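You operate a simulated robot arm through the tools that you are given. There is no shell and no other tool. Be economical: measure what you need, move in short steps, check, and stop when the job is done.

Carry out the task below with a simulated robot arm. There is one attempt and no reset: what you move stays moved.

JOB
Brush the rust off the bolts in the yellow bolt box and put the box away.
Fine: the green stiff brush goes back; the box goes into the car care drawer, shut again. Set down upright: green stiff brush. What is to be rubbed or washed off counts as gone when no trace of it is left.

It is judged by the outcome, as a careful person would: the job done as asked, and still so three seconds after it is handed in. It fails if anything else is knocked over, pushed out of place, dropped, spilled or broken.

ROBOT AND FRAMES
A 6-joint arm with a two-finger gripper, hanging from a carriage that runs on a gantry, over the field with the corners [-2054, -841], [46, -841], [46, 539], [-2054, 539] (x, y) and turns from -5.794 to 6.213 rad about z. Base frame: it is fixed where the carriage stands at the start and does not move with it; the origin is on the floor, on the carriage's upright axis, x ahead of it, y to its left, z up. Units: mm, rad, N and s.
With the tool pointing down near the work surface it reaches from about 100 to 600 mm from the robot's upright axis, wherever it stands. Its first joint turns from -2.897 to 2.897 rad. Places, roughly: car care drawer [700, 0, 700]; green stiff brush (10x5x7 cm) [700, 100, 900]; inside of the car care drawer [800, 0, 700]. Payload 2.45 kg.
The TCP is the grasp point between the finger pads, 26 mm short of the fingertips. In the tool frame z runs along the fingers and y along their closing line. The gripper opens to 96 mm. The gripper's body begins 69 mm behind the TCP.
Orientation is that of the tool frame in the base frame, as [roll, pitch, yaw] about the fixed x, y, z axes, in that order (R = Rz(yaw) Ry(pitch) Rx(roll)). With the fingers straight down and closing along the base's y, the tool's x points along the base's -x, its y along +y and its z along -z.

CONTROLS
- The arm moves only by the tool step_arm. Its argument "steps" is one flat list of numbers, 7 for each row, row after row: the turn, a rotation vector about the tool's x, y, z in units of 6 degrees (1.0 is 6 degrees), then the shift along the tool's x, y, z in units of 25 mm (1.0 is 25 mm), then the closure, from 0 (fully open) to 1 (shut). In form: [wx, wy, wz, dx, dy, dz, hand, wx, wy, wz, dx, dy, dz, hand, ...]. A call has 1 to 8 rows; each row shifts and turns the commanded pose from where the row before left it, along the tool's axes as they then stand. A call with a number of a shift or a turn outside -1 to 1 is refused whole. Each row takes 0.2 s and may step no farther than 50 mm and 0.15 rad from the row before; otherwise, or with a gripper value out of range, the whole call is refused. A pose out of reach is approached as far as the arm can. The call stops where the force on the tool passes 40 N (or 10 N more than at its start, if that is more) or the arm is blocked; 0.2 s more then pass. The fingers move at their own pace and stop on an object; they squeeze with about 29 N. The grip force told is the motor's: it shows also when the fingers shut on nothing. Time passes only in rows, and 0.2 s behind the last, so rows that do not move let the fingers close. The reply holds the time, the measured pose of the TCP, the force on the tool along the base axes, the opening and the grip force, in the units named above and with some noise, with the torque about the TCP (base axes, N m) and any sound that the robot's microphone picked up.
- Cameras (640 x 400 px; columns grow to the right, rows downward): "scene" is now at [246.5, 24.7, 1617.3]; the picture's right is [0.45, -0.89, 0.00], its down [-0.83, -0.42, -0.36] and it looks along [0.32, 0.16, -0.93] (base axes); focal length 283 px, centre (320, 200). "wrist" rides on the gripper at [82, 3, -98] in the tool frame; the picture's right is [-0.04, 1.00, 0.00], its down [-0.73, -0.03, -0.68] and it looks along [-0.68, -0.03, 0.73] (tool axes); focal length 256 px, centre (320, 200).
- get_image(camera): a new picture of that camera. The clock stands still meanwhile.
- slide_trunk(by): slides the trunk up (or, below 0, down) by that many mm; the arm and the scene camera ride with it, the base frame stays. It gives what a move gives, with no picture.
- roll_base(legs): drives the robot by 1 to 6 legs, each [ahead, left, turn to the left] in mm, mm and rad, along the robot's own axes; the way and the turn of a leg run together, so that a leg with both is an arc; at most 1500 mm and 3.142 rad a leg. The arm and the cameras ride along, it lands a little off, and it stops where it bumps. It keeps to its track: a leg is cut to what the track allows. It gives what a move gives.
- head_to(pan, tilt): turns the head with the scene camera to pan (to the left, within 2.705 rad either way) and tilt (down, from -0.506 to 1.204), counted from straight ahead of the robot. It gives what a move gives.
- locate(camera, pixels): for up to 12 pixels [column, row] of the newest picture of that camera ("zoom" is the newest enlarged one), the place [x, y, z] in the base frame of the surface seen there, good to about 2 mm. The clock stands still meanwhile.
- zoom(camera, box): a new picture of the part [left, top, right, bottom] of that camera's present view, enlarged. The clock stands still meanwhile.
- sign_off(): hands the job in; it is judged then, once.

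Work in short steps. Measure before you move; look again where a grasp or a placing could have gone wrong, and mend it. You have 80 turns and 52 pictures in all, those below and enlarged ones among them. Open the gripper and draw the arm clear of the work before you hand the job in, unless the task says otherwise; then end with one line.

The tools are called after "Call:" by a JSON object that holds its "method" and its "body". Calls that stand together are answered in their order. step_arm: Moves the arm, as the interface text tells. Its arguments: {"type":"object","properties":{"steps":{"type":"array","items":{"type":"number"}}},"required":["steps"]} The other tools are called the same way: slide_trunk (by) slides the trunk up or down; roll_base (legs) drives the base; head_to (pan, tilt) turns the head that bears the scene camera; get_image (camera) takes a picture; locate (camera, pixels) gives the place of the surface under pixels of a picture; zoom (camera, box) takes an enlarged picture of a part of a camera's view; sign_off () hands the job in.

At the start:

```text
clock: 0.0
eef_pos: [420.8, 309.7, 999.8]
orientation: [-3.141, 0.0, 3.141]
ft_force: [-0.4, 0.5, -0.2]
wrist_torque: [0.02, -0.02, 0.0]
finger_gap: 95.9
grasp_force: 0.1
trunk travel left (down, up): [-517.0, 85.0]
robot x, y, heading: [0.5, 3.1, 0.003]
head pan, tilt: [0.469, 1.201]
```

scene: 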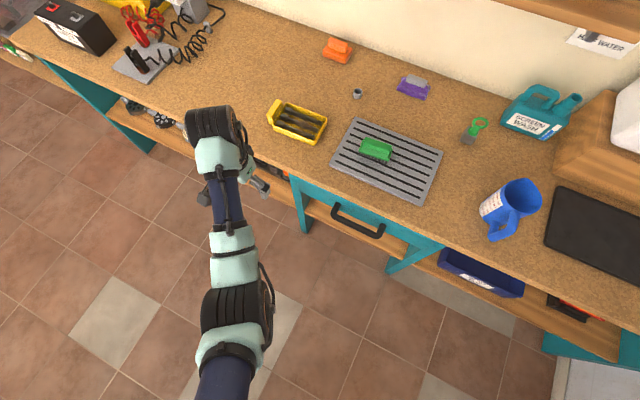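
wrist: 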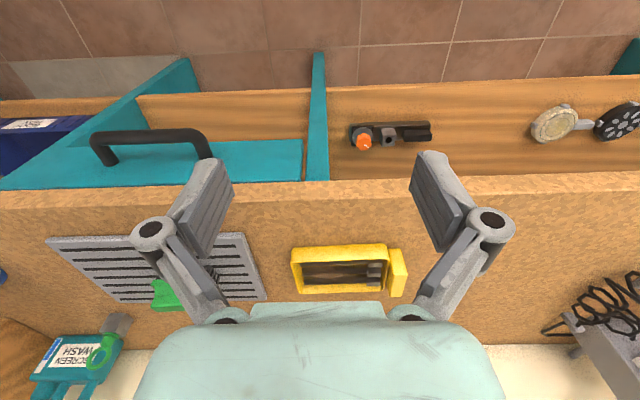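

The scene picture shows the yellow bolt box at (298,122), the green brush on a slotted mat at (376,149) and the drawer handle at (345,220). I enlarge these and measure them.

Call:
{"method": "zoom", "body": {"camera": "scene", "box": [250, 80, 450, 205]}}

Call:
{"method": "locate", "body": {"camera": "scene", "pixels": [[376, 145], [362, 146], [390, 154], [274, 110], [325, 123], [285, 102], [310, 142], [300, 122], [355, 120], [440, 152], [330, 165], [345, 220]]}}

```text
3.20 times, centred on (350, 142) of scene
```

zoom: 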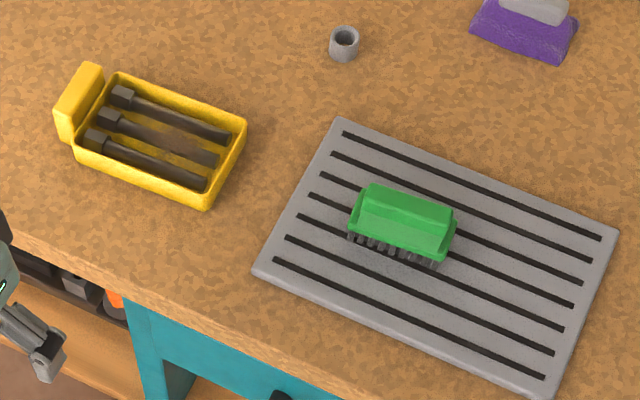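

```text
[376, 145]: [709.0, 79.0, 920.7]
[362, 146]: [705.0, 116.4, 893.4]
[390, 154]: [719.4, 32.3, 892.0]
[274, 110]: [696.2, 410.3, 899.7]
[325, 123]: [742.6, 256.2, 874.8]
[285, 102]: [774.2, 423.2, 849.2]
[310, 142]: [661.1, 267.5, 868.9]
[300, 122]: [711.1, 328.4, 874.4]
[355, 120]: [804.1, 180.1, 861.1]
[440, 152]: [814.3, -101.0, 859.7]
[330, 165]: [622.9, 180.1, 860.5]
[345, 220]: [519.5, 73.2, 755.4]
```

Rust shows as a brown haze over the middle of the bolts. I measure finer details on the enlarged picture, and take a closer look at the box and brush.

Call:
{"method": "locate", "body": {"camera": "zoom", "pixels": [[375, 188], [452, 208], [362, 210], [442, 245], [405, 205], [120, 75], [244, 125], [208, 205], [78, 150], [90, 85], [170, 140], [200, 160]]}}

Call:
{"method": "zoom", "body": {"camera": "scene", "box": [260, 92, 340, 152]}}

Call:
{"method": "zoom", "body": {"camera": "wrist", "box": [280, 230, 420, 310]}}

```text
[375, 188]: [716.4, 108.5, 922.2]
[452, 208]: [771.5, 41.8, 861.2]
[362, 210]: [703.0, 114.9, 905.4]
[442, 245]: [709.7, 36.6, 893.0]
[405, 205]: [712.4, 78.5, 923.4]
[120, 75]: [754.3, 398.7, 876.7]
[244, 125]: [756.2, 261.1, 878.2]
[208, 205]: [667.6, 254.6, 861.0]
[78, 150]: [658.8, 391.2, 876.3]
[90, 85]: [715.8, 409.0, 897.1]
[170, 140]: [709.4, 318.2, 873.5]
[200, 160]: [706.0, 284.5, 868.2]
```

```text
6.67 times, centred on (300, 122) of scene
```

zoom: 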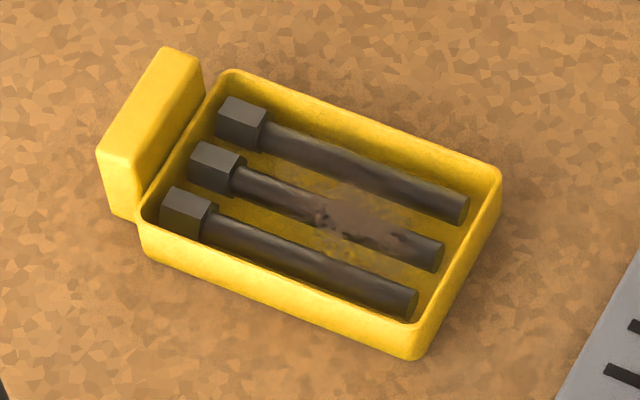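

```text
4.57 times, centred on (350, 270) of wrist
```

zoom: 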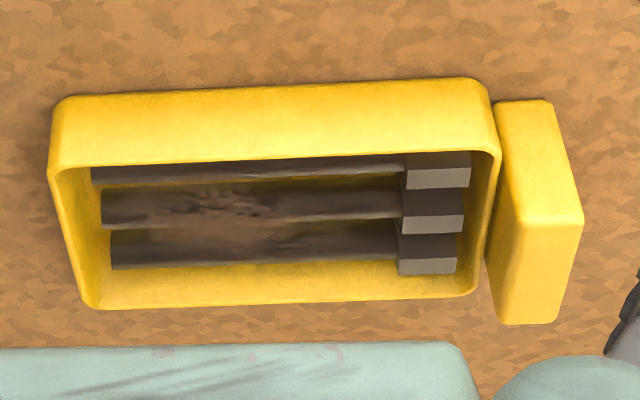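

I locate the rust patch corners in this wrist enlargement, and points on the arm to learn where its shoulder stands. I also drive ahead to gain reach.

Call:
{"method": "locate", "body": {"camera": "zoom", "pixels": [[150, 210], [285, 205], [220, 195], [220, 240], [260, 240], [140, 170], [540, 150], [500, 280], [560, 280], [530, 110]]}}

Call:
{"method": "locate", "body": {"camera": "scene", "pixels": [[225, 370], [240, 310], [232, 240], [215, 120], [305, 215], [385, 260], [335, 208], [380, 232], [350, 195]]}}

Call:
{"method": "roll_base", "body": {"legs": [[44, 100, 0]]}}

```text
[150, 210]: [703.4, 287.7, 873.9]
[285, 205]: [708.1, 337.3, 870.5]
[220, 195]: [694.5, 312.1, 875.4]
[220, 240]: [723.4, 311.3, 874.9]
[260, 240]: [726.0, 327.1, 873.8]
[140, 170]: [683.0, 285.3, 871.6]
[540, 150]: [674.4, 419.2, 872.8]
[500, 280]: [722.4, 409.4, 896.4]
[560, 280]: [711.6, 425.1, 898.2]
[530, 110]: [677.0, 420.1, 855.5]
```

```text
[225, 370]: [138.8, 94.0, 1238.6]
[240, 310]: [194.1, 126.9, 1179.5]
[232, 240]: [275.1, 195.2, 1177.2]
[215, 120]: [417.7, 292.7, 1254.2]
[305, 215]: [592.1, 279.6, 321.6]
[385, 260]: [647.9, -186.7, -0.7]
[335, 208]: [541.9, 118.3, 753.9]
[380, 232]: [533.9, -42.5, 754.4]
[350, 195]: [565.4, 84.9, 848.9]
```

```text
clock: 1.2
eef_pos: [467.0, 411.6, 1000.4]
orientation: [3.141, -0.001, -3.141]
ft_force: [-0.3, -0.4, -0.3]
wrist_torque: [0.05, 0.01, -0.03]
finger_gap: 95.9
grasp_force: 0.0
trunk travel left (down, up): [-517.0, 85.0]
robot x, y, heading: [45.3, 100.4, -0.0]
head pan, tilt: [0.469, 1.201]
```

The rust is around (710, 312) at z≈874, about ±25 mm. The brush stands at (711, 75), top at z 922. I turn the carriage so that the arm swings over towards the brush.

Call:
{"method": "roll_base", "body": {"legs": [[0, 0, -0.67]]}}

Call:
{"method": "step_arm", "body": {"steps": [0, 0, 1, 0, 0, 0, 0, 0, 0, 1, 0, 0, 0, 0, 0, 0, 1, 0, 0, 0, 0, 0, 0, 1, 0, 0, 0, 0, 0, 0, 1, 0, 0, 0, 0, 0, 0, 1, 0, 0, 0, 0, 0, 0, 1, 0, 0, 0, 0, 0, 0, 1, 0, 0, 0, 0]}}

Call:
{"method": "get_image", "body": {"camera": "wrist"}}

```text
clock: 3.4
eef_pos: [567.3, 79.1, 1000.3]
orientation: [-3.141, -0.001, 2.463]
ft_force: [-0.5, -0.3, -0.3]
wrist_torque: [-0.02, -0.02, -0.01]
finger_gap: 96.0
grasp_force: 0.1
trunk travel left (down, up): [-517.0, 85.0]
robot x, y, heading: [49.0, 100.9, -0.684]
head pan, tilt: [0.469, 1.201]
```

```text
clock: 5.2
eef_pos: [568.6, 78.8, 1000.6]
orientation: [3.14, -0.001, 1.623]
ft_force: [-0.1, 0.1, 0.5]
wrist_torque: [0.04, -0.04, -0.04]
finger_gap: 96.0
grasp_force: 0.1
trunk travel left (down, up): [-517.0, 85.0]
robot x, y, heading: [44.4, 101.4, -0.674]
head pan, tilt: [0.469, 1.201]
```

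```text
46 pictures are left
```

wrist: 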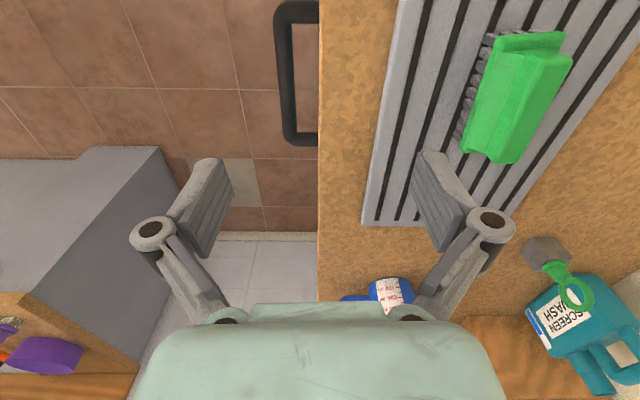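

The brush is at (515,98) in the wrist view. I measure its edges for its heading.

Call:
{"method": "locate", "body": {"camera": "wrist", "pixels": [[494, 45], [465, 140], [568, 66], [518, 155], [560, 35], [490, 160], [530, 60], [500, 130], [535, 45], [515, 95], [462, 138], [485, 50]]}}

```text
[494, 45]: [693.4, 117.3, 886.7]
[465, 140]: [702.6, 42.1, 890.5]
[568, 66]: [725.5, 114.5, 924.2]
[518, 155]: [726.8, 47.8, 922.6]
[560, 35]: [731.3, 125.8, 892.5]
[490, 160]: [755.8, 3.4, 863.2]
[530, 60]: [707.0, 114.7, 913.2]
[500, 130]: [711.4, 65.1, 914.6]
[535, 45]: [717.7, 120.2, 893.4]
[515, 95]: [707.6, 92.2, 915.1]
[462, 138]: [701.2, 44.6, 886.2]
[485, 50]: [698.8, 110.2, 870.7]
```

I enlarge the brush for a better view of its shape.

Call:
{"method": "zoom", "body": {"camera": "wrist", "box": [440, 10, 600, 180]}}

```text
2.35 times, centred on (520, 95) of wrist
```

zoom: 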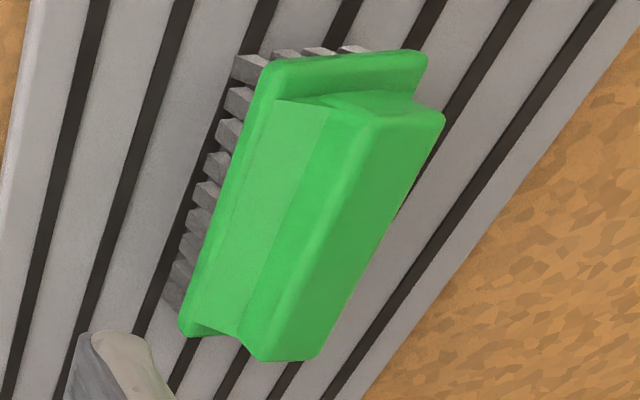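

Call:
{"method": "locate", "body": {"camera": "zoom", "pixels": [[370, 122], [440, 122], [262, 345], [310, 350], [330, 110], [240, 330], [262, 85], [190, 320], [425, 60], [340, 235], [300, 235], [250, 200]]}}

```text
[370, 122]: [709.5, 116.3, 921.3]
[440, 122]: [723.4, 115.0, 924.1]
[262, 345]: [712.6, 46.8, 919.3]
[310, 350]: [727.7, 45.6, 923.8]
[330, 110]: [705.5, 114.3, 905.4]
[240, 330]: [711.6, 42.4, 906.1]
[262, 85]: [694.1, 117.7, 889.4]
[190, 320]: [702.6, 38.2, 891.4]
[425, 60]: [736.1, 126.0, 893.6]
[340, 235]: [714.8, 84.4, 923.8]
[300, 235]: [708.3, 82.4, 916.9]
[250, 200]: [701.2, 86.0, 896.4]
```

The brush's ridge (x≈709–726, z 896–924) runs about 0.08 rad off the y axis and is centred near (718, 81). I move over it with open fingers, still well above.

Call:
{"method": "step_arm", "body": {"steps": [0, 0, -0.3, 0, 1, 0, 0, 0, 0, 0, 0, 1, 0, 0, 0, 0, 0, 0, 1, 0, 0, 0, 0, 0, 0, 1, 0, 0, 0, 0, 0, -0.2, 1, 0, 0, 0, 0, 0, -0.2, 1, 0, 0]}}

Call:
{"method": "get_image", "body": {"camera": "wrist"}}

```text
clock: 6.6
eef_pos: [683.8, 83.5, 1005.7]
orientation: [3.139, -0.002, 1.657]
ft_force: [0.2, 0.0, 0.3]
wrist_torque: [0.0, -0.04, 0.0]
finger_gap: 96.0
grasp_force: 0.1
out of reach, approached as far as the arm can: row 5, 6
trunk travel left (down, up): [-517.0, 85.0]
robot x, y, heading: [47.7, 101.2, -0.678]
head pan, tilt: [0.469, 1.201]
```

```text
44 pictures are left
```

wrist: 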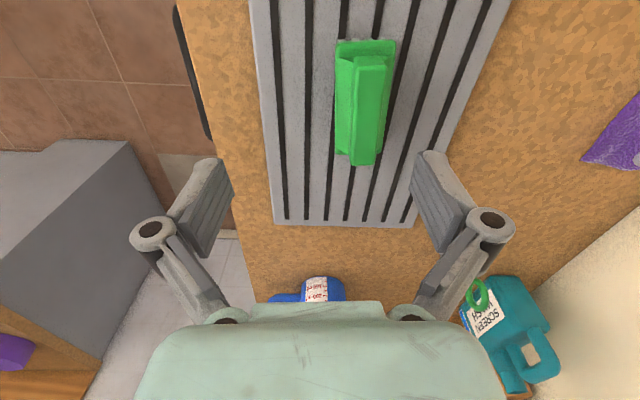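

Reach ended at radius ≈636 mm. I lower the trunk by 50 mm (fingertips then at z ≈930, clear of the brush top 924) and try reaching out again with a little upward shift.

Call:
{"method": "slide_trunk", "body": {"by": -40}}

Call:
{"method": "step_arm", "body": {"steps": [0, 0, 0, 0, 0.7, 0, 0, 0, 0, 0, 0, 0.7, 0, 0]}}

```text
clock: 7.5
eef_pos: [683.1, 83.6, 965.2]
orientation: [3.141, 0.001, 1.657]
ft_force: [-1.0, -0.8, -0.3]
wrist_torque: [0.01, 0.01, 0.01]
finger_gap: 95.8
grasp_force: 0.2
trunk travel left (down, up): [-477.0, 125.0]
robot x, y, heading: [47.5, 106.6, -0.675]
head pan, tilt: [0.469, 1.201]
```

```text
clock: 8.1
eef_pos: [683.7, 87.2, 968.8]
orientation: [3.142, 0.0, 1.656]
ft_force: [-0.2, -0.5, 0.1]
wrist_torque: [-0.01, -0.01, 0.0]
finger_gap: 96.2
grasp_force: 0.1
out of reach, approached as far as the arm can: row 1, 2
trunk travel left (down, up): [-477.0, 125.0]
robot x, y, heading: [46.4, 102.0, -0.681]
head pan, tilt: [0.469, 1.201]
```

Straight-down reach falls about 35 mm short, so the tool must lean outward. Leaning goes well with fingers closing along y, gripping the brush ridge end to end (≈70 mm long, flange ≈84 mm). I turn the tool back to that heading.

Call:
{"method": "step_arm", "body": {"steps": [0, 0, -1, 0, -0.7, -0.5, 0, 0, 0, -1, 0, 0, 0, 0, 0, 0, -1, 0, 0, 0, 0, 0, 0, -1, 0, 0, 0, 0, 0, 0, -1, 0, 0, 0, 0, 0, 0, -1, 0, 0, 0, 0, 0, 0, -1, 0, 0, 0, 0, 0, 0, -1, 0, 0, 0, 0]}}

Call:
{"method": "step_arm", "body": {"steps": [0, 0, -1, 0, 0, 0, 0, 0, 0, -1, 0, 0, 0, 0, 0, 0, -1, 0, 0, 0, 0, 0, 0, -1, 0, 0, 0, 0, 0, 0, -1, 0, 0, 0, 0, 0, 0, -1, 0, 0, 0, 0, 0, 0, -0.95, 0, 0, 0, 0]}}

Call:
{"method": "step_arm", "body": {"steps": [0, -1, 0, 0, 0, 0, 0, 0, -1, 0, 0, 0, 0, 0, 0, -0.5, 0, 0, 0, 0, 0]}}

```text
clock: 9.8
eef_pos: [667.7, 86.0, 981.8]
orientation: [3.14, 0.0, 2.497]
ft_force: [-0.3, 0.3, -0.1]
wrist_torque: [0.0, -0.01, 0.0]
finger_gap: 95.9
grasp_force: 0.0
trunk travel left (down, up): [-477.0, 125.0]
robot x, y, heading: [46.0, 101.0, -0.677]
head pan, tilt: [0.469, 1.201]
```

```text
clock: 11.4
eef_pos: [665.1, 86.2, 982.0]
orientation: [-3.141, -0.001, -3.061]
ft_force: [-0.9, -0.1, -0.5]
wrist_torque: [0.0, -0.01, 0.0]
finger_gap: 95.8
grasp_force: 0.0
trunk travel left (down, up): [-477.0, 125.0]
robot x, y, heading: [47.8, 100.4, -0.68]
head pan, tilt: [0.469, 1.201]
```

```text
clock: 12.2
eef_pos: [666.3, 85.2, 981.9]
orientation: [-3.141, 0.264, -3.06]
ft_force: [0.4, 0.2, 0.8]
wrist_torque: [-0.03, 0.02, 0.01]
finger_gap: 96.0
grasp_force: 0.1
trunk travel left (down, up): [-477.0, 125.0]
robot x, y, heading: [46.6, 102.0, -0.676]
head pan, tilt: [0.469, 1.201]
```

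The tool leans 0.264 rad outward now. I move above the brush at z ≈965 and look.

Call:
{"method": "step_arm", "body": {"steps": [0, 0, 0, -0.906, -0.164, 0.6, 0, 0, 0, 0, -0.906, -0.164, 0.6, 0]}}

Call:
{"method": "get_image", "body": {"camera": "wrist"}}

```text
clock: 12.8
eef_pos: [717.8, 81.0, 963.5]
orientation: [3.141, 0.262, -3.061]
ft_force: [-0.2, -0.2, -0.6]
wrist_torque: [0.02, -0.04, -0.01]
finger_gap: 96.4
grasp_force: 0.1
trunk travel left (down, up): [-477.0, 125.0]
robot x, y, heading: [45.9, 102.3, -0.679]
head pan, tilt: [0.469, 1.201]
```

```text
43 pictures are left
```

wrist: 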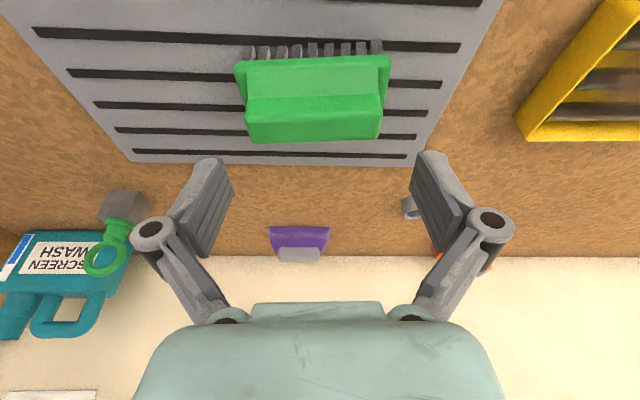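

The brush is within reach, at (315,98) in view. I measure its ends precisely.

Call:
{"method": "locate", "body": {"camera": "wrist", "pixels": [[240, 66], [386, 59], [250, 104], [380, 100], [252, 136], [378, 132], [315, 120], [247, 90], [383, 85]]}}

```text
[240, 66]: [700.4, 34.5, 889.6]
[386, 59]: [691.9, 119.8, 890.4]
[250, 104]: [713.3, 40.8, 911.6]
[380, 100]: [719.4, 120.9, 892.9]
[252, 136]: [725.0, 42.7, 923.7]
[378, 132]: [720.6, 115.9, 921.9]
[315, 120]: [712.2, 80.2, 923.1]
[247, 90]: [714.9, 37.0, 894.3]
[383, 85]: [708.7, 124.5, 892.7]
```

The ridge is centred near (717, 79.5), z 896–923. I descend so that the fingertips end just above the flange, then close.

Call:
{"method": "step_arm", "body": {"steps": [0, 0, 0, 0.274, -0.024, 0.714, 0, 0, 0, 0, 0.274, -0.024, 0.714, 0]}}

Call:
{"method": "step_arm", "body": {"steps": [0, 0, 0, 0, 0, 0, 0.5, 0, 0, 0, 0, 0, 0, 1, 0, 0, 0, 0, 0, 0, 1]}}

Call:
{"method": "get_image", "body": {"camera": "wrist"}}

```text
clock: 13.4
eef_pos: [714.6, 81.5, 925.9]
orientation: [3.14, 0.261, -3.06]
ft_force: [0.1, 0.6, 0.0]
wrist_torque: [0.0, 0.02, 0.01]
finger_gap: 95.9
grasp_force: 0.2
trunk travel left (down, up): [-477.0, 125.0]
robot x, y, heading: [46.4, 104.6, -0.68]
head pan, tilt: [0.469, 1.201]
```

```text
clock: 14.2
eef_pos: [714.8, 80.7, 927.3]
orientation: [-3.142, 0.263, -3.061]
ft_force: [-1.8, -2.6, 4.8]
wrist_torque: [-0.09, 0.03, -0.01]
finger_gap: 79.3
grasp_force: 28.9
trunk travel left (down, up): [-477.0, 125.0]
robot x, y, heading: [46.0, 98.8, -0.681]
head pan, tilt: [0.469, 1.201]
```

```text
42 pictures are left
```

wrist: 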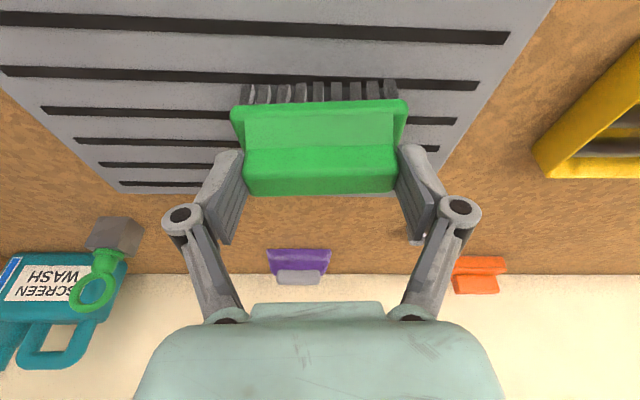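

Gripped at 79.3 mm. I lift 60 mm and check the hold.

Call:
{"method": "step_arm", "body": {"steps": [0, 0, 0, -0.26, 0, -0.965, 1, 0, 0, 0, -0.26, 0, -0.965, 1, 0, 0, 0, -0.1, 0, -0.386, 1]}}

Call:
{"method": "roll_base", "body": {"legs": [[-144.9, 180, 0]]}}

Call:
{"method": "get_image", "body": {"camera": "wrist"}}

Call:
{"method": "get_image", "body": {"camera": "scene"}}

```text
clock: 15.1
eef_pos: [714.9, 81.1, 985.1]
orientation: [3.141, 0.263, -3.062]
ft_force: [-0.8, -0.5, -0.6]
wrist_torque: [0.02, -0.03, 0.01]
finger_gap: 79.4
grasp_force: 28.6
trunk travel left (down, up): [-477.0, 125.0]
robot x, y, heading: [44.1, 101.7, -0.678]
head pan, tilt: [0.469, 1.201]
```

```text
clock: 16.8
eef_pos: [711.2, 311.6, 985.8]
orientation: [3.141, 0.261, -3.06]
ft_force: [0.7, 0.1, -1.0]
wrist_torque: [-0.02, -0.02, 0.03]
finger_gap: 79.5
grasp_force: 29.1
trunk travel left (down, up): [-477.0, 125.0]
robot x, y, heading: [41.8, 330.7, -0.676]
head pan, tilt: [0.469, 1.201]
```

```text
41 pictures are left
```

wrist: 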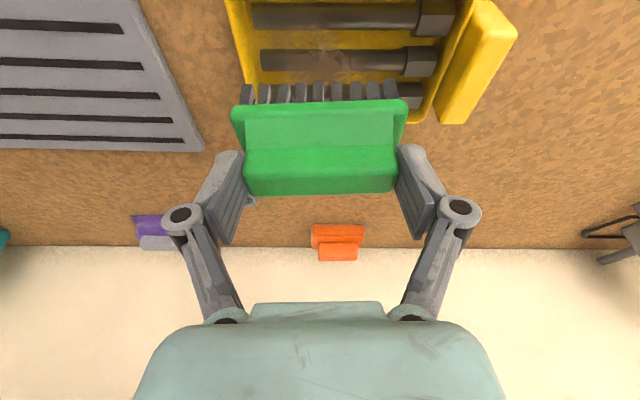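

```text
40 pictures are left
```

scene: 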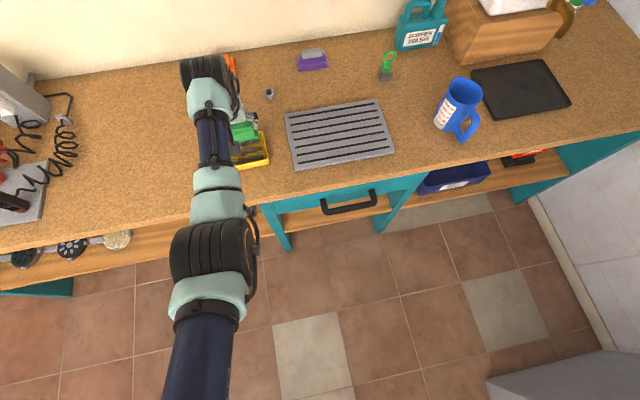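

The brush is held level over the box, TCP (711, 312, 986). Bristles end about 67 mm below the TCP and the bolt tops are at ≈874, so contact should come at z ≈941. I descend to 944.

Call:
{"method": "step_arm", "body": {"steps": [0, 0, 0, 0.22, 0.12, 0.81, 1, 0, 0, 0, 0.22, 0.12, 0.81, 1]}}

Call:
{"method": "step_arm", "body": {"steps": [0, 0, 0, 0.02, 0, 0.077, 1, 0, 0, 0, 0.02, 0, 0.077, 1, 0, 0, 0, 0.02, 0, 0.077, 1]}}

```text
clock: 17.4
eef_pos: [711.3, 316.0, 944.8]
orientation: [-3.141, 0.261, -3.06]
ft_force: [0.3, 0.5, -0.6]
wrist_torque: [0.0, 0.01, 0.01]
finger_gap: 79.4
grasp_force: 29.5
trunk travel left (down, up): [-477.0, 125.0]
robot x, y, heading: [40.8, 330.7, -0.678]
head pan, tilt: [0.469, 1.201]
```

```text
clock: 18.2
eef_pos: [711.5, 319.2, 938.9]
orientation: [-3.142, 0.262, -3.06]
ft_force: [-1.3, -0.5, 3.9]
wrist_torque: [-0.07, 0.09, -0.04]
finger_gap: 79.1
grasp_force: 28.9
trunk travel left (down, up): [-477.0, 125.0]
robot x, y, heading: [38.4, 334.9, -0.679]
head pan, tilt: [0.469, 1.201]
```

Contact with about 4 N. I press slightly more and rub to and fro along the bolts.

Call:
{"method": "step_arm", "body": {"steps": [0, 0, 0, 0.02, -0.5, 0.06, 1, 0, 0, 0, 0, 0.9, 0, 1, 0, 0, 0, 0, -0.9, 0, 1, 0, 0, 0, 0, 0.9, 0, 1, 0, 0, 0, 0, -0.9, 0, 1, 0, 0, 0, 0, 0.9, 0, 1, 0, 0, 0, 0, -0.9, 0, 1, 0, 0, 0, 0, 0.5, 0, 1]}}

```text
clock: 20.0
eef_pos: [713.3, 316.4, 938.9]
orientation: [-3.139, 0.264, -3.058]
ft_force: [1.1, -4.5, 16.8]
wrist_torque: [-0.15, 0.02, -0.03]
finger_gap: 79.4
grasp_force: 29.2
trunk travel left (down, up): [-477.0, 125.0]
robot x, y, heading: [40.2, 333.3, -0.677]
head pan, tilt: [0.469, 1.201]
```

The rubbing ran through with about 17 N of pressure. I rub also with shifts across, then lift and look.

Call:
{"method": "step_arm", "body": {"steps": [0, 0, 0, 0.4, -0.5, 0, 1, 0, 0, 0, 0, 0.9, 0, 1, 0, 0, 0, 0, -0.9, 0, 1, 0, 0, 0, -0.7, 0.9, 0, 1, 0, 0, 0, 0, -0.9, 0, 1, 0, 0, 0, 0, 0.9, 0, 1, 0, 0, 0, 0, -0.9, 0, 1, 0, 0, 0, 0.3, 0.5, 0, 1]}}

Call:
{"method": "step_arm", "body": {"steps": [0, 0, 0, -0.26, 0, -0.965, 1, 0, 0, 0, -0.26, 0, -0.965, 1, 0, 0, 0, 1, 0, 0, 1, 0, 0, 0, 1, 0, 0, 1]}}

Call:
{"method": "get_image", "body": {"camera": "wrist"}}

```text
clock: 21.8
eef_pos: [709.3, 318.8, 934.4]
orientation: [3.141, 0.26, -3.059]
ft_force: [-0.8, 0.5, -0.5]
wrist_torque: [-0.01, 0.01, 0.01]
finger_gap: 79.4
grasp_force: 29.0
trunk travel left (down, up): [-477.0, 125.0]
robot x, y, heading: [45.6, 330.1, -0.68]
head pan, tilt: [0.469, 1.201]
```

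```text
clock: 22.8
eef_pos: [664.7, 314.3, 974.5]
orientation: [-3.14, 0.261, -3.057]
ft_force: [0.2, -0.3, 0.0]
wrist_torque: [-0.02, 0.05, 0.02]
finger_gap: 79.3
grasp_force: 28.9
trunk travel left (down, up): [-477.0, 125.0]
robot x, y, heading: [43.4, 331.6, -0.68]
head pan, tilt: [0.469, 1.201]
```

```text
39 pictures are left
```

wrist: 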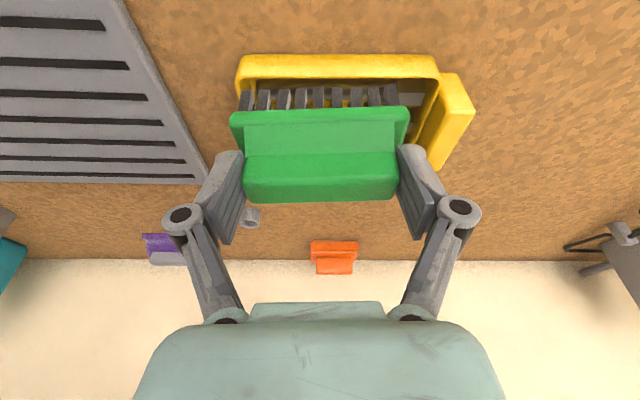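

The brush hides the bolts from the wrist camera. I drive back towards the mat so the scene camera can see into the box.

Call:
{"method": "roll_base", "body": {"legs": [[144.5, -180, 0]]}}

Call:
{"method": "get_image", "body": {"camera": "scene"}}

```text
clock: 24.5
eef_pos: [661.8, 85.5, 973.7]
orientation: [-3.141, 0.262, -3.059]
ft_force: [-0.3, -0.9, -0.5]
wrist_torque: [0.0, -0.02, 0.03]
finger_gap: 79.3
grasp_force: 29.3
trunk travel left (down, up): [-477.0, 125.0]
robot x, y, heading: [40.2, 103.6, -0.676]
head pan, tilt: [0.469, 1.201]
```

```text
38 pictures are left
```

scene: 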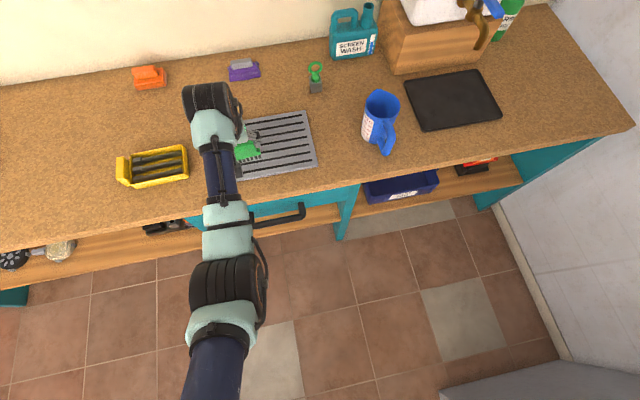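

Call:
{"method": "zoom", "body": {"camera": "scene", "box": [108, 138, 198, 194]}}

Call:
{"method": "zoom", "body": {"camera": "scene", "box": [200, 100, 330, 200]}}

```text
7.11 times, centred on (153, 166) of scene
```

zoom: 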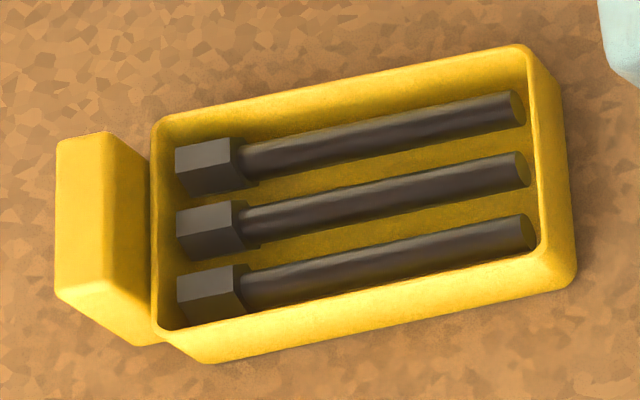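

```text
4.00 times, centred on (265, 150) of scene
```

zoom: 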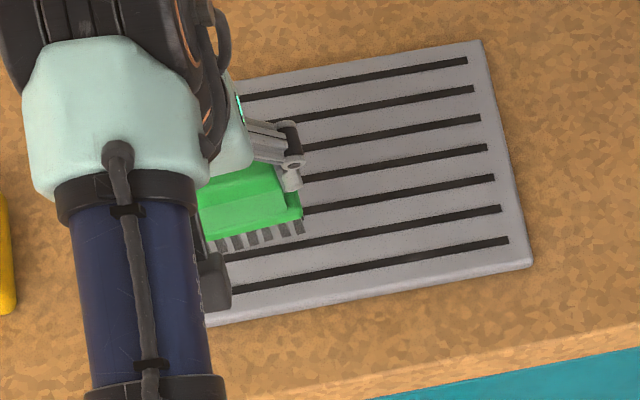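

No trace of rust is left on the bolts or in the box. Now the brush goes back to its place on the mat: TCP (715, 81, ≈927).

Call:
{"method": "step_arm", "body": {"steps": [0, 0, 0, -0.86, -0.174, 0.834, 1, 0, 0, 0, -0.86, -0.174, 0.834, 1]}}

Call:
{"method": "step_arm", "body": {"steps": [0, 0, 0, 0.06, 0, 0.23, 1, 0, 0, 0, 0.06, 0, 0.23, 1, 0, 0, 0, 0.03, 0, 0.12, 1]}}

Call:
{"method": "get_image", "body": {"camera": "wrist"}}

```text
clock: 25.1
eef_pos: [714.8, 80.1, 946.6]
orientation: [3.141, 0.261, -3.06]
ft_force: [-0.4, 0.5, -2.0]
wrist_torque: [-0.02, -0.04, 0.06]
finger_gap: 79.4
grasp_force: 29.1
trunk travel left (down, up): [-477.0, 125.0]
robot x, y, heading: [36.6, 100.8, -0.679]
head pan, tilt: [0.469, 1.201]
```

```text
clock: 25.9
eef_pos: [712.7, 79.5, 931.1]
orientation: [3.141, 0.262, -3.059]
ft_force: [0.3, -0.8, -1.2]
wrist_torque: [-0.02, 0.0, -0.02]
finger_gap: 79.4
grasp_force: 28.9
trunk travel left (down, up): [-477.0, 125.0]
robot x, y, heading: [41.1, 102.8, -0.678]
head pan, tilt: [0.469, 1.201]
```

```text
35 pictures are left
```

wrist: 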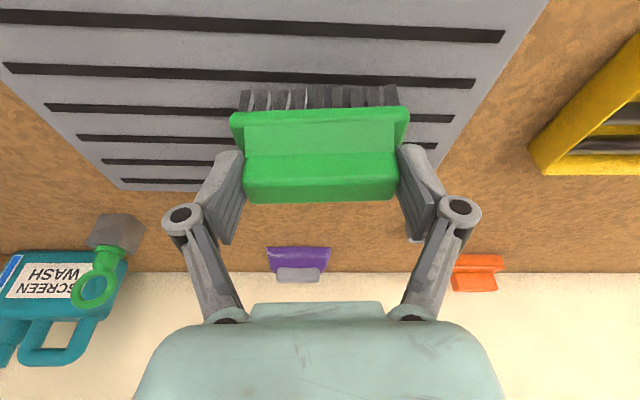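

The brush sits slightly differently in the view; I check whether it tilted in the grip.

Call:
{"method": "locate", "body": {"camera": "wrist", "pixels": [[320, 113], [320, 145], [320, 160], [320, 175], [320, 197], [260, 165], [385, 160], [255, 197], [390, 193], [300, 95], [262, 112], [390, 110]]}}

```text
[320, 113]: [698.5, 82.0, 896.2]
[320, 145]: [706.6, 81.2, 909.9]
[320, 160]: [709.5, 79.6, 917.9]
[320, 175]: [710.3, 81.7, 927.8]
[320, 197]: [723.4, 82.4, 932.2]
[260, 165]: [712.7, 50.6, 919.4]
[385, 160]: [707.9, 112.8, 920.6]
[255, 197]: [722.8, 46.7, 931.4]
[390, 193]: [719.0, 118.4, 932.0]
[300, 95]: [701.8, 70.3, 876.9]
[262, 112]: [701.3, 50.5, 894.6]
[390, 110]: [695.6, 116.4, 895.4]
```

The brush has slid up about 4 mm in the grip, nearly level. I lower it further until it touches the mat.

Call:
{"method": "step_arm", "body": {"steps": [0, 0, 0, 0.02, 0, 0.12, 1, 0, 0, 0, 0.02, 0, 0.12, 1, 0, 0, 0, 0.01, 0, 0.06, 1]}}

```text
clock: 26.7
eef_pos: [716.6, 81.2, 922.6]
orientation: [-3.141, 0.263, -3.061]
ft_force: [-10.5, 1.1, 13.8]
wrist_torque: [0.0, 0.39, 0.03]
finger_gap: 79.2
grasp_force: 29.7
trunk travel left (down, up): [-477.0, 125.0]
robot x, y, heading: [39.2, 100.2, -0.678]
head pan, tilt: [0.469, 1.201]
```

It stands on the mat (14 N). I ease 1 mm, open, and rise straight up.

Call:
{"method": "step_arm", "body": {"steps": [0, 0, 0, 0, 0, -0.05, 1, 0, 0, 0, 0, 0, 0, 0.6, 0, 0, 0, 0, 0, 0, 0, 0, 0, 0, 0, 0, 0, 0]}}

Call:
{"method": "step_arm", "body": {"steps": [0, 0, 0, -0.26, 0, -0.965, 0, 0, 0, 0, -0.26, 0, -0.965, 0, 0, 0, 0, 0, 0, -0.6, 0]}}

Call:
{"method": "get_image", "body": {"camera": "wrist"}}

```text
clock: 27.7
eef_pos: [715.3, 81.8, 921.4]
orientation: [-3.141, 0.262, -3.059]
ft_force: [0.8, 0.7, -0.6]
wrist_torque: [-0.04, 0.0, 0.01]
finger_gap: 96.0
grasp_force: 0.0
trunk travel left (down, up): [-477.0, 125.0]
robot x, y, heading: [40.1, 102.4, -0.676]
head pan, tilt: [0.469, 1.201]
```

```text
clock: 28.5
eef_pos: [711.8, 80.8, 988.4]
orientation: [-3.141, 0.261, -3.061]
ft_force: [0.1, 0.2, 0.1]
wrist_torque: [-0.01, 0.03, 0.0]
finger_gap: 96.1
grasp_force: 0.2
trunk travel left (down, up): [-477.0, 125.0]
robot x, y, heading: [42.3, 101.8, -0.678]
head pan, tilt: [0.469, 1.201]
```

```text
34 pictures are left
```

wrist: 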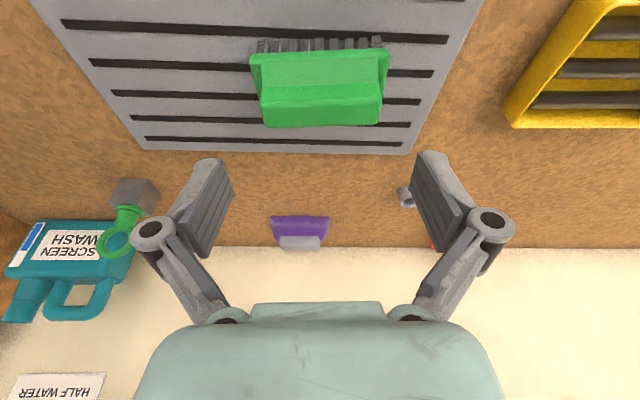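

The brush stands upright back in place. Now the drawer: I drive back so that the arm comes off the bench, then turn the tool for the handle bar.

Call:
{"method": "roll_base", "body": {"legs": [[-206.7, -221.7, 0]]}}

Call:
{"method": "step_arm", "body": {"steps": [0, 0, 1, 0, 0, 0, 0, 0, 0, 1, 0, 0, 0, 0, 0, 0, 1, 0, 0, 0, 0, 0, 0, 1, 0, 0, 0, 0, 0, 0, 1, 0, 0, 0, 0, 0, 0, 1, 0, 0, 0, 0, 0, 0, 1, 0, 0, 0, 0, 0, 0, 1, 0, 0, 0, 0]}}

Call:
{"method": "step_arm", "body": {"steps": [0, 0, 1, 0, 0, 0, 0, 0, 0, 1, 0, 0, 0, 0, 0, 0, 1, 0, 0, 0, 0, 0, 0, 1, 0, 0, 0, 0, 0, 0, 1, 0, 0, 0, 0, 0, 0, 1, 0, 0, 0, 0, 0, 0, 0.7, 0, 0, 0, 0]}}

Call:
{"method": "step_arm", "body": {"steps": [-1, 0, 0, 0, 0, 0, 0, -1, 0, 0, 0, 0, 0, 0, -1, 0, 0, 0, 0, 0, 0, -1, 0, 0, 0, 0, 0, 0, -1, 0, 0, 0, 0, 0, 0]}}

Call:
{"method": "get_image", "body": {"camera": "scene"}}

```text
clock: 30.6
eef_pos: [410.1, 32.0, 985.7]
orientation: [3.141, 0.262, -3.062]
ft_force: [0.0, 0.1, -0.4]
wrist_torque: [-0.01, -0.02, 0.01]
finger_gap: 96.2
grasp_force: 0.1
trunk travel left (down, up): [-477.0, 125.0]
robot x, y, heading: [-265.6, 56.1, -0.681]
head pan, tilt: [0.469, 1.201]
```

```text
clock: 32.4
eef_pos: [410.7, 32.9, 986.3]
orientation: [2.945, 0.174, 2.366]
ft_force: [0.4, -0.2, 0.0]
wrist_torque: [0.0, -0.02, 0.0]
finger_gap: 96.0
grasp_force: 0.1
trunk travel left (down, up): [-477.0, 125.0]
robot x, y, heading: [-263.3, 56.8, -0.682]
head pan, tilt: [0.469, 1.201]
```

```text
clock: 34.0
eef_pos: [410.8, 30.9, 986.5]
orientation: [2.879, 0.006, 1.679]
ft_force: [0.4, 0.0, -1.2]
wrist_torque: [-0.02, -0.03, -0.02]
finger_gap: 95.8
grasp_force: 0.0
trunk travel left (down, up): [-477.0, 125.0]
robot x, y, heading: [-265.6, 52.2, -0.68]
head pan, tilt: [0.469, 1.201]
```

```text
clock: 35.2
eef_pos: [411.3, 31.3, 988.2]
orientation: [2.355, 0.007, 1.681]
ft_force: [0.4, -0.3, -0.2]
wrist_torque: [-0.03, 0.01, 0.02]
finger_gap: 96.0
grasp_force: 0.1
trunk travel left (down, up): [-477.0, 125.0]
robot x, y, heading: [-262.7, 55.9, -0.675]
head pan, tilt: [0.469, 1.201]
```

```text
33 pictures are left
```

scene: 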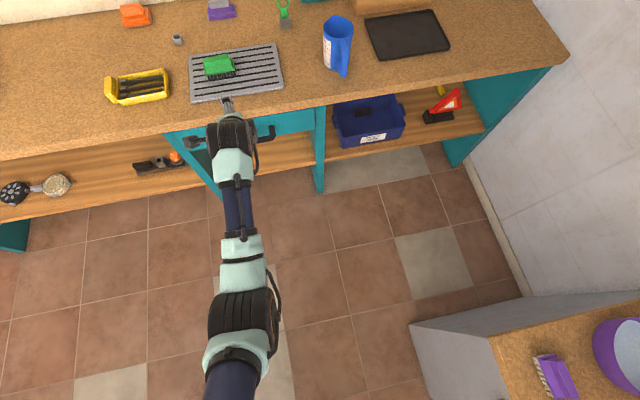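

The tool leans 45° and is clear of the bench front. I square its yaw, lower the trunk by 200 mm and view the handle with the wrist camera.

Call:
{"method": "step_arm", "body": {"steps": [0, -0.74, 0.74, 0, 0, 0, 0]}}

Call:
{"method": "slide_trunk", "body": {"by": -200}}

Call:
{"method": "get_image", "body": {"camera": "wrist"}}

Call:
{"method": "get_image", "body": {"camera": "scene"}}

```text
clock: 35.6
eef_pos: [409.3, 32.6, 987.5]
orientation: [2.354, 0.008, 1.57]
ft_force: [-0.4, -1.4, 0.7]
wrist_torque: [0.03, -0.02, 0.0]
finger_gap: 95.8
grasp_force: 0.0
trunk travel left (down, up): [-477.0, 125.0]
robot x, y, heading: [-263.5, 54.6, -0.678]
head pan, tilt: [0.469, 1.201]
```

```text
clock: 37.8
eef_pos: [408.6, 31.5, 786.9]
orientation: [2.354, 0.008, 1.572]
ft_force: [0.4, 0.1, 0.1]
wrist_torque: [0.0, -0.01, 0.01]
finger_gap: 95.8
grasp_force: 0.1
trunk travel left (down, up): [-277.0, 325.0]
robot x, y, heading: [-261.8, 54.1, -0.676]
head pan, tilt: [0.469, 1.201]
```

```text
32 pictures are left
```

wrist: 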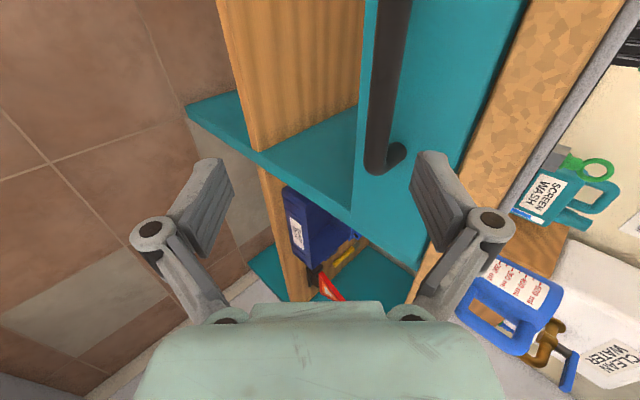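

```text
31 pictures are left
```

scene: 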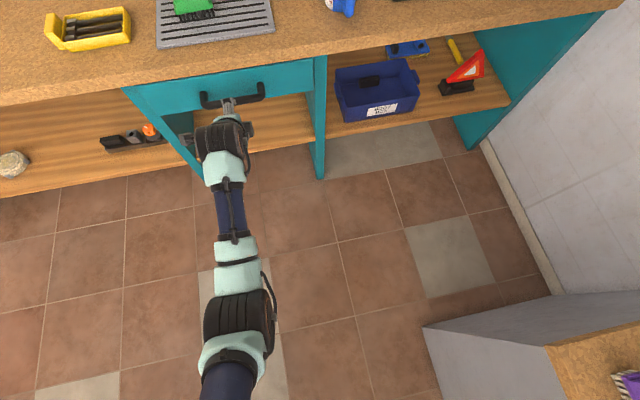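

The wrist view shows the bar from (390,10) to (376,170), and the teal drawer front. I measure bar, front and edges.

Call:
{"method": "locate", "body": {"camera": "wrist", "pixels": [[372, 150], [384, 100], [390, 40], [400, 60], [405, 160], [430, 100], [375, 205], [470, 120], [500, 100], [345, 240]]}}

Call:
{"method": "locate", "body": {"camera": "scene", "pixels": [[207, 107], [262, 98], [203, 96], [263, 85], [145, 85], [310, 65], [150, 110], [312, 92], [140, 90], [228, 76]]}}

```text
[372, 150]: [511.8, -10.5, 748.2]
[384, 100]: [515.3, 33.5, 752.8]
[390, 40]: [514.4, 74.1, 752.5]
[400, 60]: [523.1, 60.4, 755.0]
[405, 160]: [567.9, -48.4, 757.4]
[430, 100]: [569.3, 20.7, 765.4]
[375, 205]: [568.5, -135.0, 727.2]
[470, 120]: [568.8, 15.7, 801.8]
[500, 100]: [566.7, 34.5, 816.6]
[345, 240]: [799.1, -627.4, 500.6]
```

```text
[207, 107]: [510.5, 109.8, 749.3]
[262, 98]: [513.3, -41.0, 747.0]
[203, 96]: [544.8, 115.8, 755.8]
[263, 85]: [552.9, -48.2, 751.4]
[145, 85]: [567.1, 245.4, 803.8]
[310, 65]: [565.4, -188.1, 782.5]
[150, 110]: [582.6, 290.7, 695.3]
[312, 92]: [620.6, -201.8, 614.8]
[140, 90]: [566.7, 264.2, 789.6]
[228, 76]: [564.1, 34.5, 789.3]
```

The bar centre is about (517, 34, 749), the front plane x=568. I draw the arm in, drive ahead, and set the fingers to about 40 mm opening, so as to enter along the 45° line.

Call:
{"method": "step_arm", "body": {"steps": [0, 0, 0, 0, -0.572, -0.842, 0.58, 0, 0, 0, 0, -0.572, -0.842, 0.58, 0, 0, 0, 0, -0.572, -0.842, 0.58, 0, 0, 0, 0, -0.572, -0.842, 0.58]}}

Call:
{"method": "roll_base", "body": {"legs": [[118.4, 95.3, 0]]}}

```text
clock: 38.8
eef_pos: [309.8, 34.8, 805.2]
orientation: [2.355, 0.01, 1.571]
ft_force: [-0.4, -0.4, -0.2]
wrist_torque: [0.0, -0.01, 0.04]
finger_gap: 40.5
grasp_force: 0.0
trunk travel left (down, up): [-277.0, 325.0]
robot x, y, heading: [-264.4, 54.1, -0.678]
head pan, tilt: [0.469, 1.201]
```

```text
clock: 40.1
eef_pos: [461.6, 31.9, 804.9]
orientation: [2.355, 0.009, 1.565]
ft_force: [0.0, -0.1, 0.3]
wrist_torque: [-0.02, 0.01, -0.02]
finger_gap: 40.1
grasp_force: 0.0
trunk travel left (down, up): [-277.0, 325.0]
robot x, y, heading: [-111.9, 57.0, -0.685]
head pan, tilt: [0.469, 1.201]
```

In line: I advance 70 mm along the fingers and look before closing.

Call:
{"method": "step_arm", "body": {"steps": [0, 0, 0, 0, 0, 0.937, 0.58, 0, 0, 0, 0, 0, 0.937, 0.58, 0, 0, 0, 0, 0, 0.937, 0.58]}}

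Call:
{"method": "get_image", "body": {"camera": "wrist"}}

```text
clock: 40.9
eef_pos: [512.4, 29.9, 755.5]
orientation: [2.357, 0.009, 1.566]
ft_force: [-0.8, -0.4, 0.2]
wrist_torque: [0.01, 0.01, 0.0]
finger_gap: 40.1
grasp_force: 0.0
trunk travel left (down, up): [-277.0, 325.0]
robot x, y, heading: [-108.4, 57.3, -0.687]
head pan, tilt: [0.469, 1.201]
```

```text
30 pictures are left
```

wrist: 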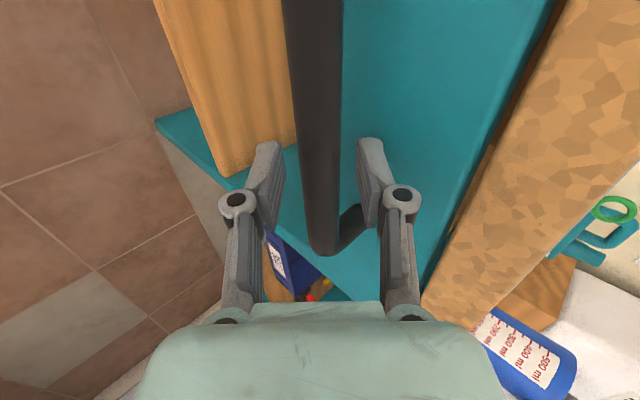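

The bar lies centred between the fingers. I close and pull straight back by 25 mm first.

Call:
{"method": "step_arm", "body": {"steps": [0, 0, 0, 0, 0, 0, 1, 0, 0, 0, 0, 0, 0, 1, 0, 0, 0, 0, 0, 0, 1]}}

Call:
{"method": "step_arm", "body": {"steps": [0, 0, 0, 0, -0.35, -0.35, 1, 0, 0, 0, 0, -0.35, -0.35, 1]}}

```text
clock: 41.7
eef_pos: [512.3, 30.4, 756.7]
orientation: [2.356, 0.01, 1.566]
ft_force: [0.5, -0.2, 1.2]
wrist_torque: [-0.19, -0.08, 0.11]
finger_gap: 21.3
grasp_force: 44.9
trunk travel left (down, up): [-277.0, 325.0]
robot x, y, heading: [-110.2, 56.0, -0.683]
head pan, tilt: [0.469, 1.201]
```

```text
clock: 42.3
eef_pos: [486.9, 30.8, 756.3]
orientation: [2.353, 0.007, 1.564]
ft_force: [-1.1, -2.0, 6.5]
wrist_torque: [0.52, -0.19, 0.82]
finger_gap: 21.0
grasp_force: 45.3
trunk travel left (down, up): [-277.0, 325.0]
robot x, y, heading: [-112.9, 55.3, -0.687]
head pan, tilt: [0.469, 1.201]
```

The drawer follows. I pull 200 mm more.

Call:
{"method": "step_arm", "body": {"steps": [0, 0, 0, 0, -0.7, -0.7, 1, 0, 0, 0, 0, -0.7, -0.7, 1, 0, 0, 0, 0, -0.7, -0.7, 1, 0, 0, 0, 0, -0.7, -0.7, 1, 0, 0, 0, 0, -0.7, -0.7, 1, 0, 0, 0, 0, -0.7, -0.7, 1, 0, 0, 0, 0, -0.7, -0.7, 1, 0, 0, 0, 0, -0.7, -0.7, 1]}}

Call:
{"method": "get_image", "body": {"camera": "scene"}}

```text
clock: 44.1
eef_pos: [289.6, 30.0, 755.7]
orientation: [2.353, 0.009, 1.564]
ft_force: [0.0, 1.7, 15.6]
wrist_torque: [-0.42, -0.15, -0.17]
finger_gap: 21.0
grasp_force: 45.4
trunk travel left (down, up): [-277.0, 325.0]
robot x, y, heading: [-113.9, 52.6, -0.69]
head pan, tilt: [0.469, 1.201]
```

```text
29 pictures are left
```

scene: 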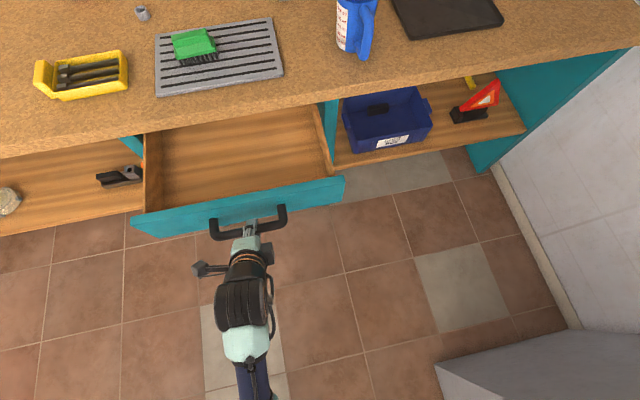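

The drawer is 223 mm open and its visible part is empty. I measure the inside and release the bar.

Call:
{"method": "locate", "body": {"camera": "scene", "pixels": [[165, 195], [240, 160], [320, 165], [162, 150], [310, 120], [148, 190], [330, 150], [240, 190], [230, 198], [140, 222], [340, 180], [238, 108]]}}

Call:
{"method": "step_arm", "body": {"steps": [0, 0, 0, 0, 0, 0, 0.7, 0, 0, 0, 0, 0, 0, 0.5, 0, 0, 0, 0, 0, -1, 0.5, 0, 0, 0, 0, 0, -1, 0.5, 0, 0, 0, 0, 0, -1, 0.5]}}

```text
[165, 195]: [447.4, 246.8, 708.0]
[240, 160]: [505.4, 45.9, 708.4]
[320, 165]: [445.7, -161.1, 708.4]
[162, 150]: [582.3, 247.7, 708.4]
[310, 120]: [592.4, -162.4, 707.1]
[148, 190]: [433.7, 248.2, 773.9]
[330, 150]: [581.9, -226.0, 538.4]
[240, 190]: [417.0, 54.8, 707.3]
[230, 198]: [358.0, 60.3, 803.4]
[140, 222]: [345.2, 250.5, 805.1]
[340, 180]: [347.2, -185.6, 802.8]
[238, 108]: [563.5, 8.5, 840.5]
```

```text
clock: 45.3
eef_pos: [235.4, 31.1, 808.5]
orientation: [2.354, 0.009, 1.567]
ft_force: [0.7, -0.6, -0.7]
wrist_torque: [-0.03, -0.02, 0.0]
finger_gap: 47.9
grasp_force: 0.1
trunk travel left (down, up): [-277.0, 325.0]
robot x, y, heading: [-115.0, 54.0, -0.689]
head pan, tilt: [0.469, 1.201]
```

The gripper is free of the bar. I raise the trunk, reduce the lean, and drive to the box's side.

Call:
{"method": "slide_trunk", "body": {"by": 200}}

Call:
{"method": "step_arm", "body": {"steps": [1, 0, 0, 0, 0, 0, 0, 1, 0, 0, 0, 0, 0, 0, 1, 0, 0, 0, 0, 0, 0, 1, 0, 0, 0, 0, 0, 0, 1, 0, 0, 0, 0, 0, 0]}}

Call:
{"method": "roll_base", "body": {"legs": [[-124.3, 395.9, 0]]}}

Call:
{"method": "step_arm", "body": {"steps": [0, 0, -1, -0.04, 0.83, 0.22, 0, 0, 0, -1, -0.13, 0.82, 0.22, 0, 0, 0, -1, -0.21, 0.8, 0.22, 0, 0, 0, -1, -0.3, 0.77, 0.22, 0, 0, 0, -1, -0.38, 0.74, 0.22, 0, 0, 0, -1, -0.45, 0.7, 0.22, 0, 0, 0, -1, -0.52, 0.65, 0.22, 0, 0, 0, -1, -0.59, 0.59, 0.22, 0]}}

Call:
{"method": "step_arm", "body": {"steps": [0, 0, -1, -0.65, 0.52, 0.22, 0, 0, 0, -1, -0.7, 0.45, 0.22, 0, 0, 0, -1, -0.74, 0.38, 0.22, 0, 0, 0, -1, -0.77, 0.3, 0.22, 0, 0, 0, -1, -0.8, 0.21, 0.22, 0, 0, 0, -1, -0.82, 0.13, 0.22, 0, 0, 0, -1, -0.83, 0.04, 0.22, 0]}}

Call:
{"method": "get_image", "body": {"camera": "wrist"}}

```text
clock: 47.5
eef_pos: [235.7, 32.1, 1008.9]
orientation: [2.356, 0.009, 1.566]
ft_force: [0.3, 0.3, 0.6]
wrist_torque: [-0.03, 0.0, 0.0]
finger_gap: 48.0
grasp_force: 0.0
trunk travel left (down, up): [-477.0, 125.0]
robot x, y, heading: [-110.6, 52.4, -0.688]
head pan, tilt: [0.469, 1.201]
```

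```text
clock: 48.7
eef_pos: [239.0, 32.0, 965.4]
orientation: [2.879, 0.008, 1.566]
ft_force: [0.1, 0.5, 0.0]
wrist_torque: [-0.01, -0.01, 0.02]
finger_gap: 96.2
grasp_force: 0.1
out of reach, approached as far as the arm can: row 4, 5
trunk travel left (down, up): [-477.0, 125.0]
robot x, y, heading: [-109.6, 56.2, -0.685]
head pan, tilt: [0.469, 1.201]
```

```text
clock: 51.3
eef_pos: [394.5, 417.9, 963.8]
orientation: [2.875, 0.01, 1.564]
ft_force: [-0.7, 0.4, -0.8]
wrist_torque: [-0.01, -0.03, -0.01]
finger_gap: 96.3
grasp_force: 0.0
trunk travel left (down, up): [-477.0, 125.0]
robot x, y, heading: [41.2, 443.6, -0.685]
head pan, tilt: [0.469, 1.201]
```

```text
clock: 53.1
eef_pos: [568.7, 408.6, 965.2]
orientation: [2.97, 0.202, 2.388]
ft_force: [-0.8, -0.5, 0.5]
wrist_torque: [-0.01, 0.02, -0.01]
finger_gap: 95.8
grasp_force: 0.1
trunk travel left (down, up): [-477.0, 125.0]
robot x, y, heading: [41.2, 444.4, -0.687]
head pan, tilt: [0.469, 1.201]
```

```text
clock: 54.7
eef_pos: [718.2, 399.4, 964.6]
orientation: [-3.132, 0.267, 3.139]
ft_force: [-0.3, -0.2, -0.3]
wrist_torque: [-0.01, -0.06, 0.01]
finger_gap: 95.9
grasp_force: 0.1
trunk travel left (down, up): [-477.0, 125.0]
robot x, y, heading: [41.9, 443.3, -0.689]
head pan, tilt: [0.469, 1.201]
```

```text
28 pictures are left
```

wrist: 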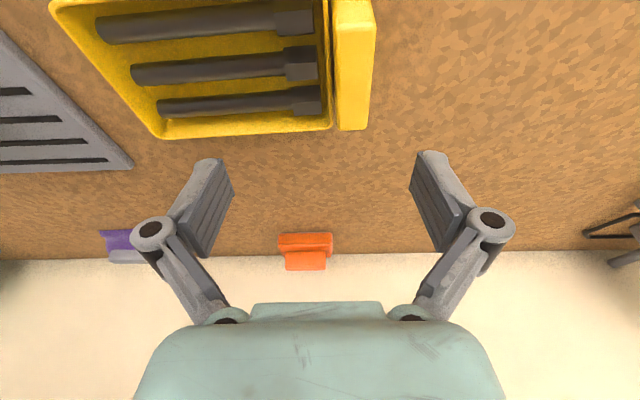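

The tab is seen at (352,60), the box beside it. I measure its faces.

Call:
{"method": "locate", "body": {"camera": "wrist", "pixels": [[336, 125], [366, 125], [334, 40], [376, 30], [340, 100], [340, 30], [365, 90], [368, 20], [328, 120], [315, 70], [300, 70], [372, 70]]}}

Call:
{"method": "zoom", "body": {"camera": "wrist", "box": [280, 0, 400, 140]}}

```text
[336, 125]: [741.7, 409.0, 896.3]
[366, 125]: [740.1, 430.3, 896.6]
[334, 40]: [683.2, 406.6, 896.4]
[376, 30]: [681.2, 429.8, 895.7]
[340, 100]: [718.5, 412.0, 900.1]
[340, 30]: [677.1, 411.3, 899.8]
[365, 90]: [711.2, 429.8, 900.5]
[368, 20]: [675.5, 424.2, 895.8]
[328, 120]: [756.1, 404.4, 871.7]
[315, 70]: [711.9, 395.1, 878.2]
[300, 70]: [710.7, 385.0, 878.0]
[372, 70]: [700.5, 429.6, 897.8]
```

```text
2.86 times, centred on (340, 70) of wrist
```

zoom: 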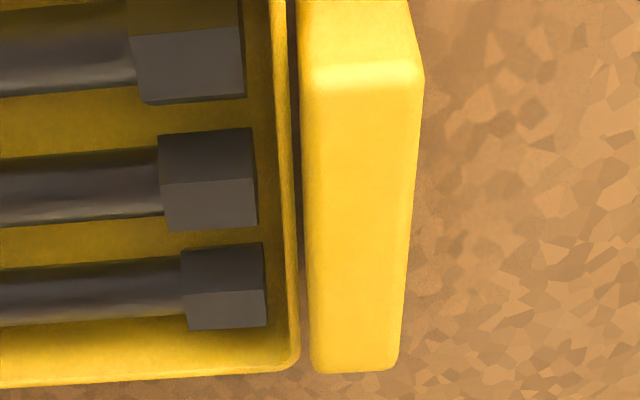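

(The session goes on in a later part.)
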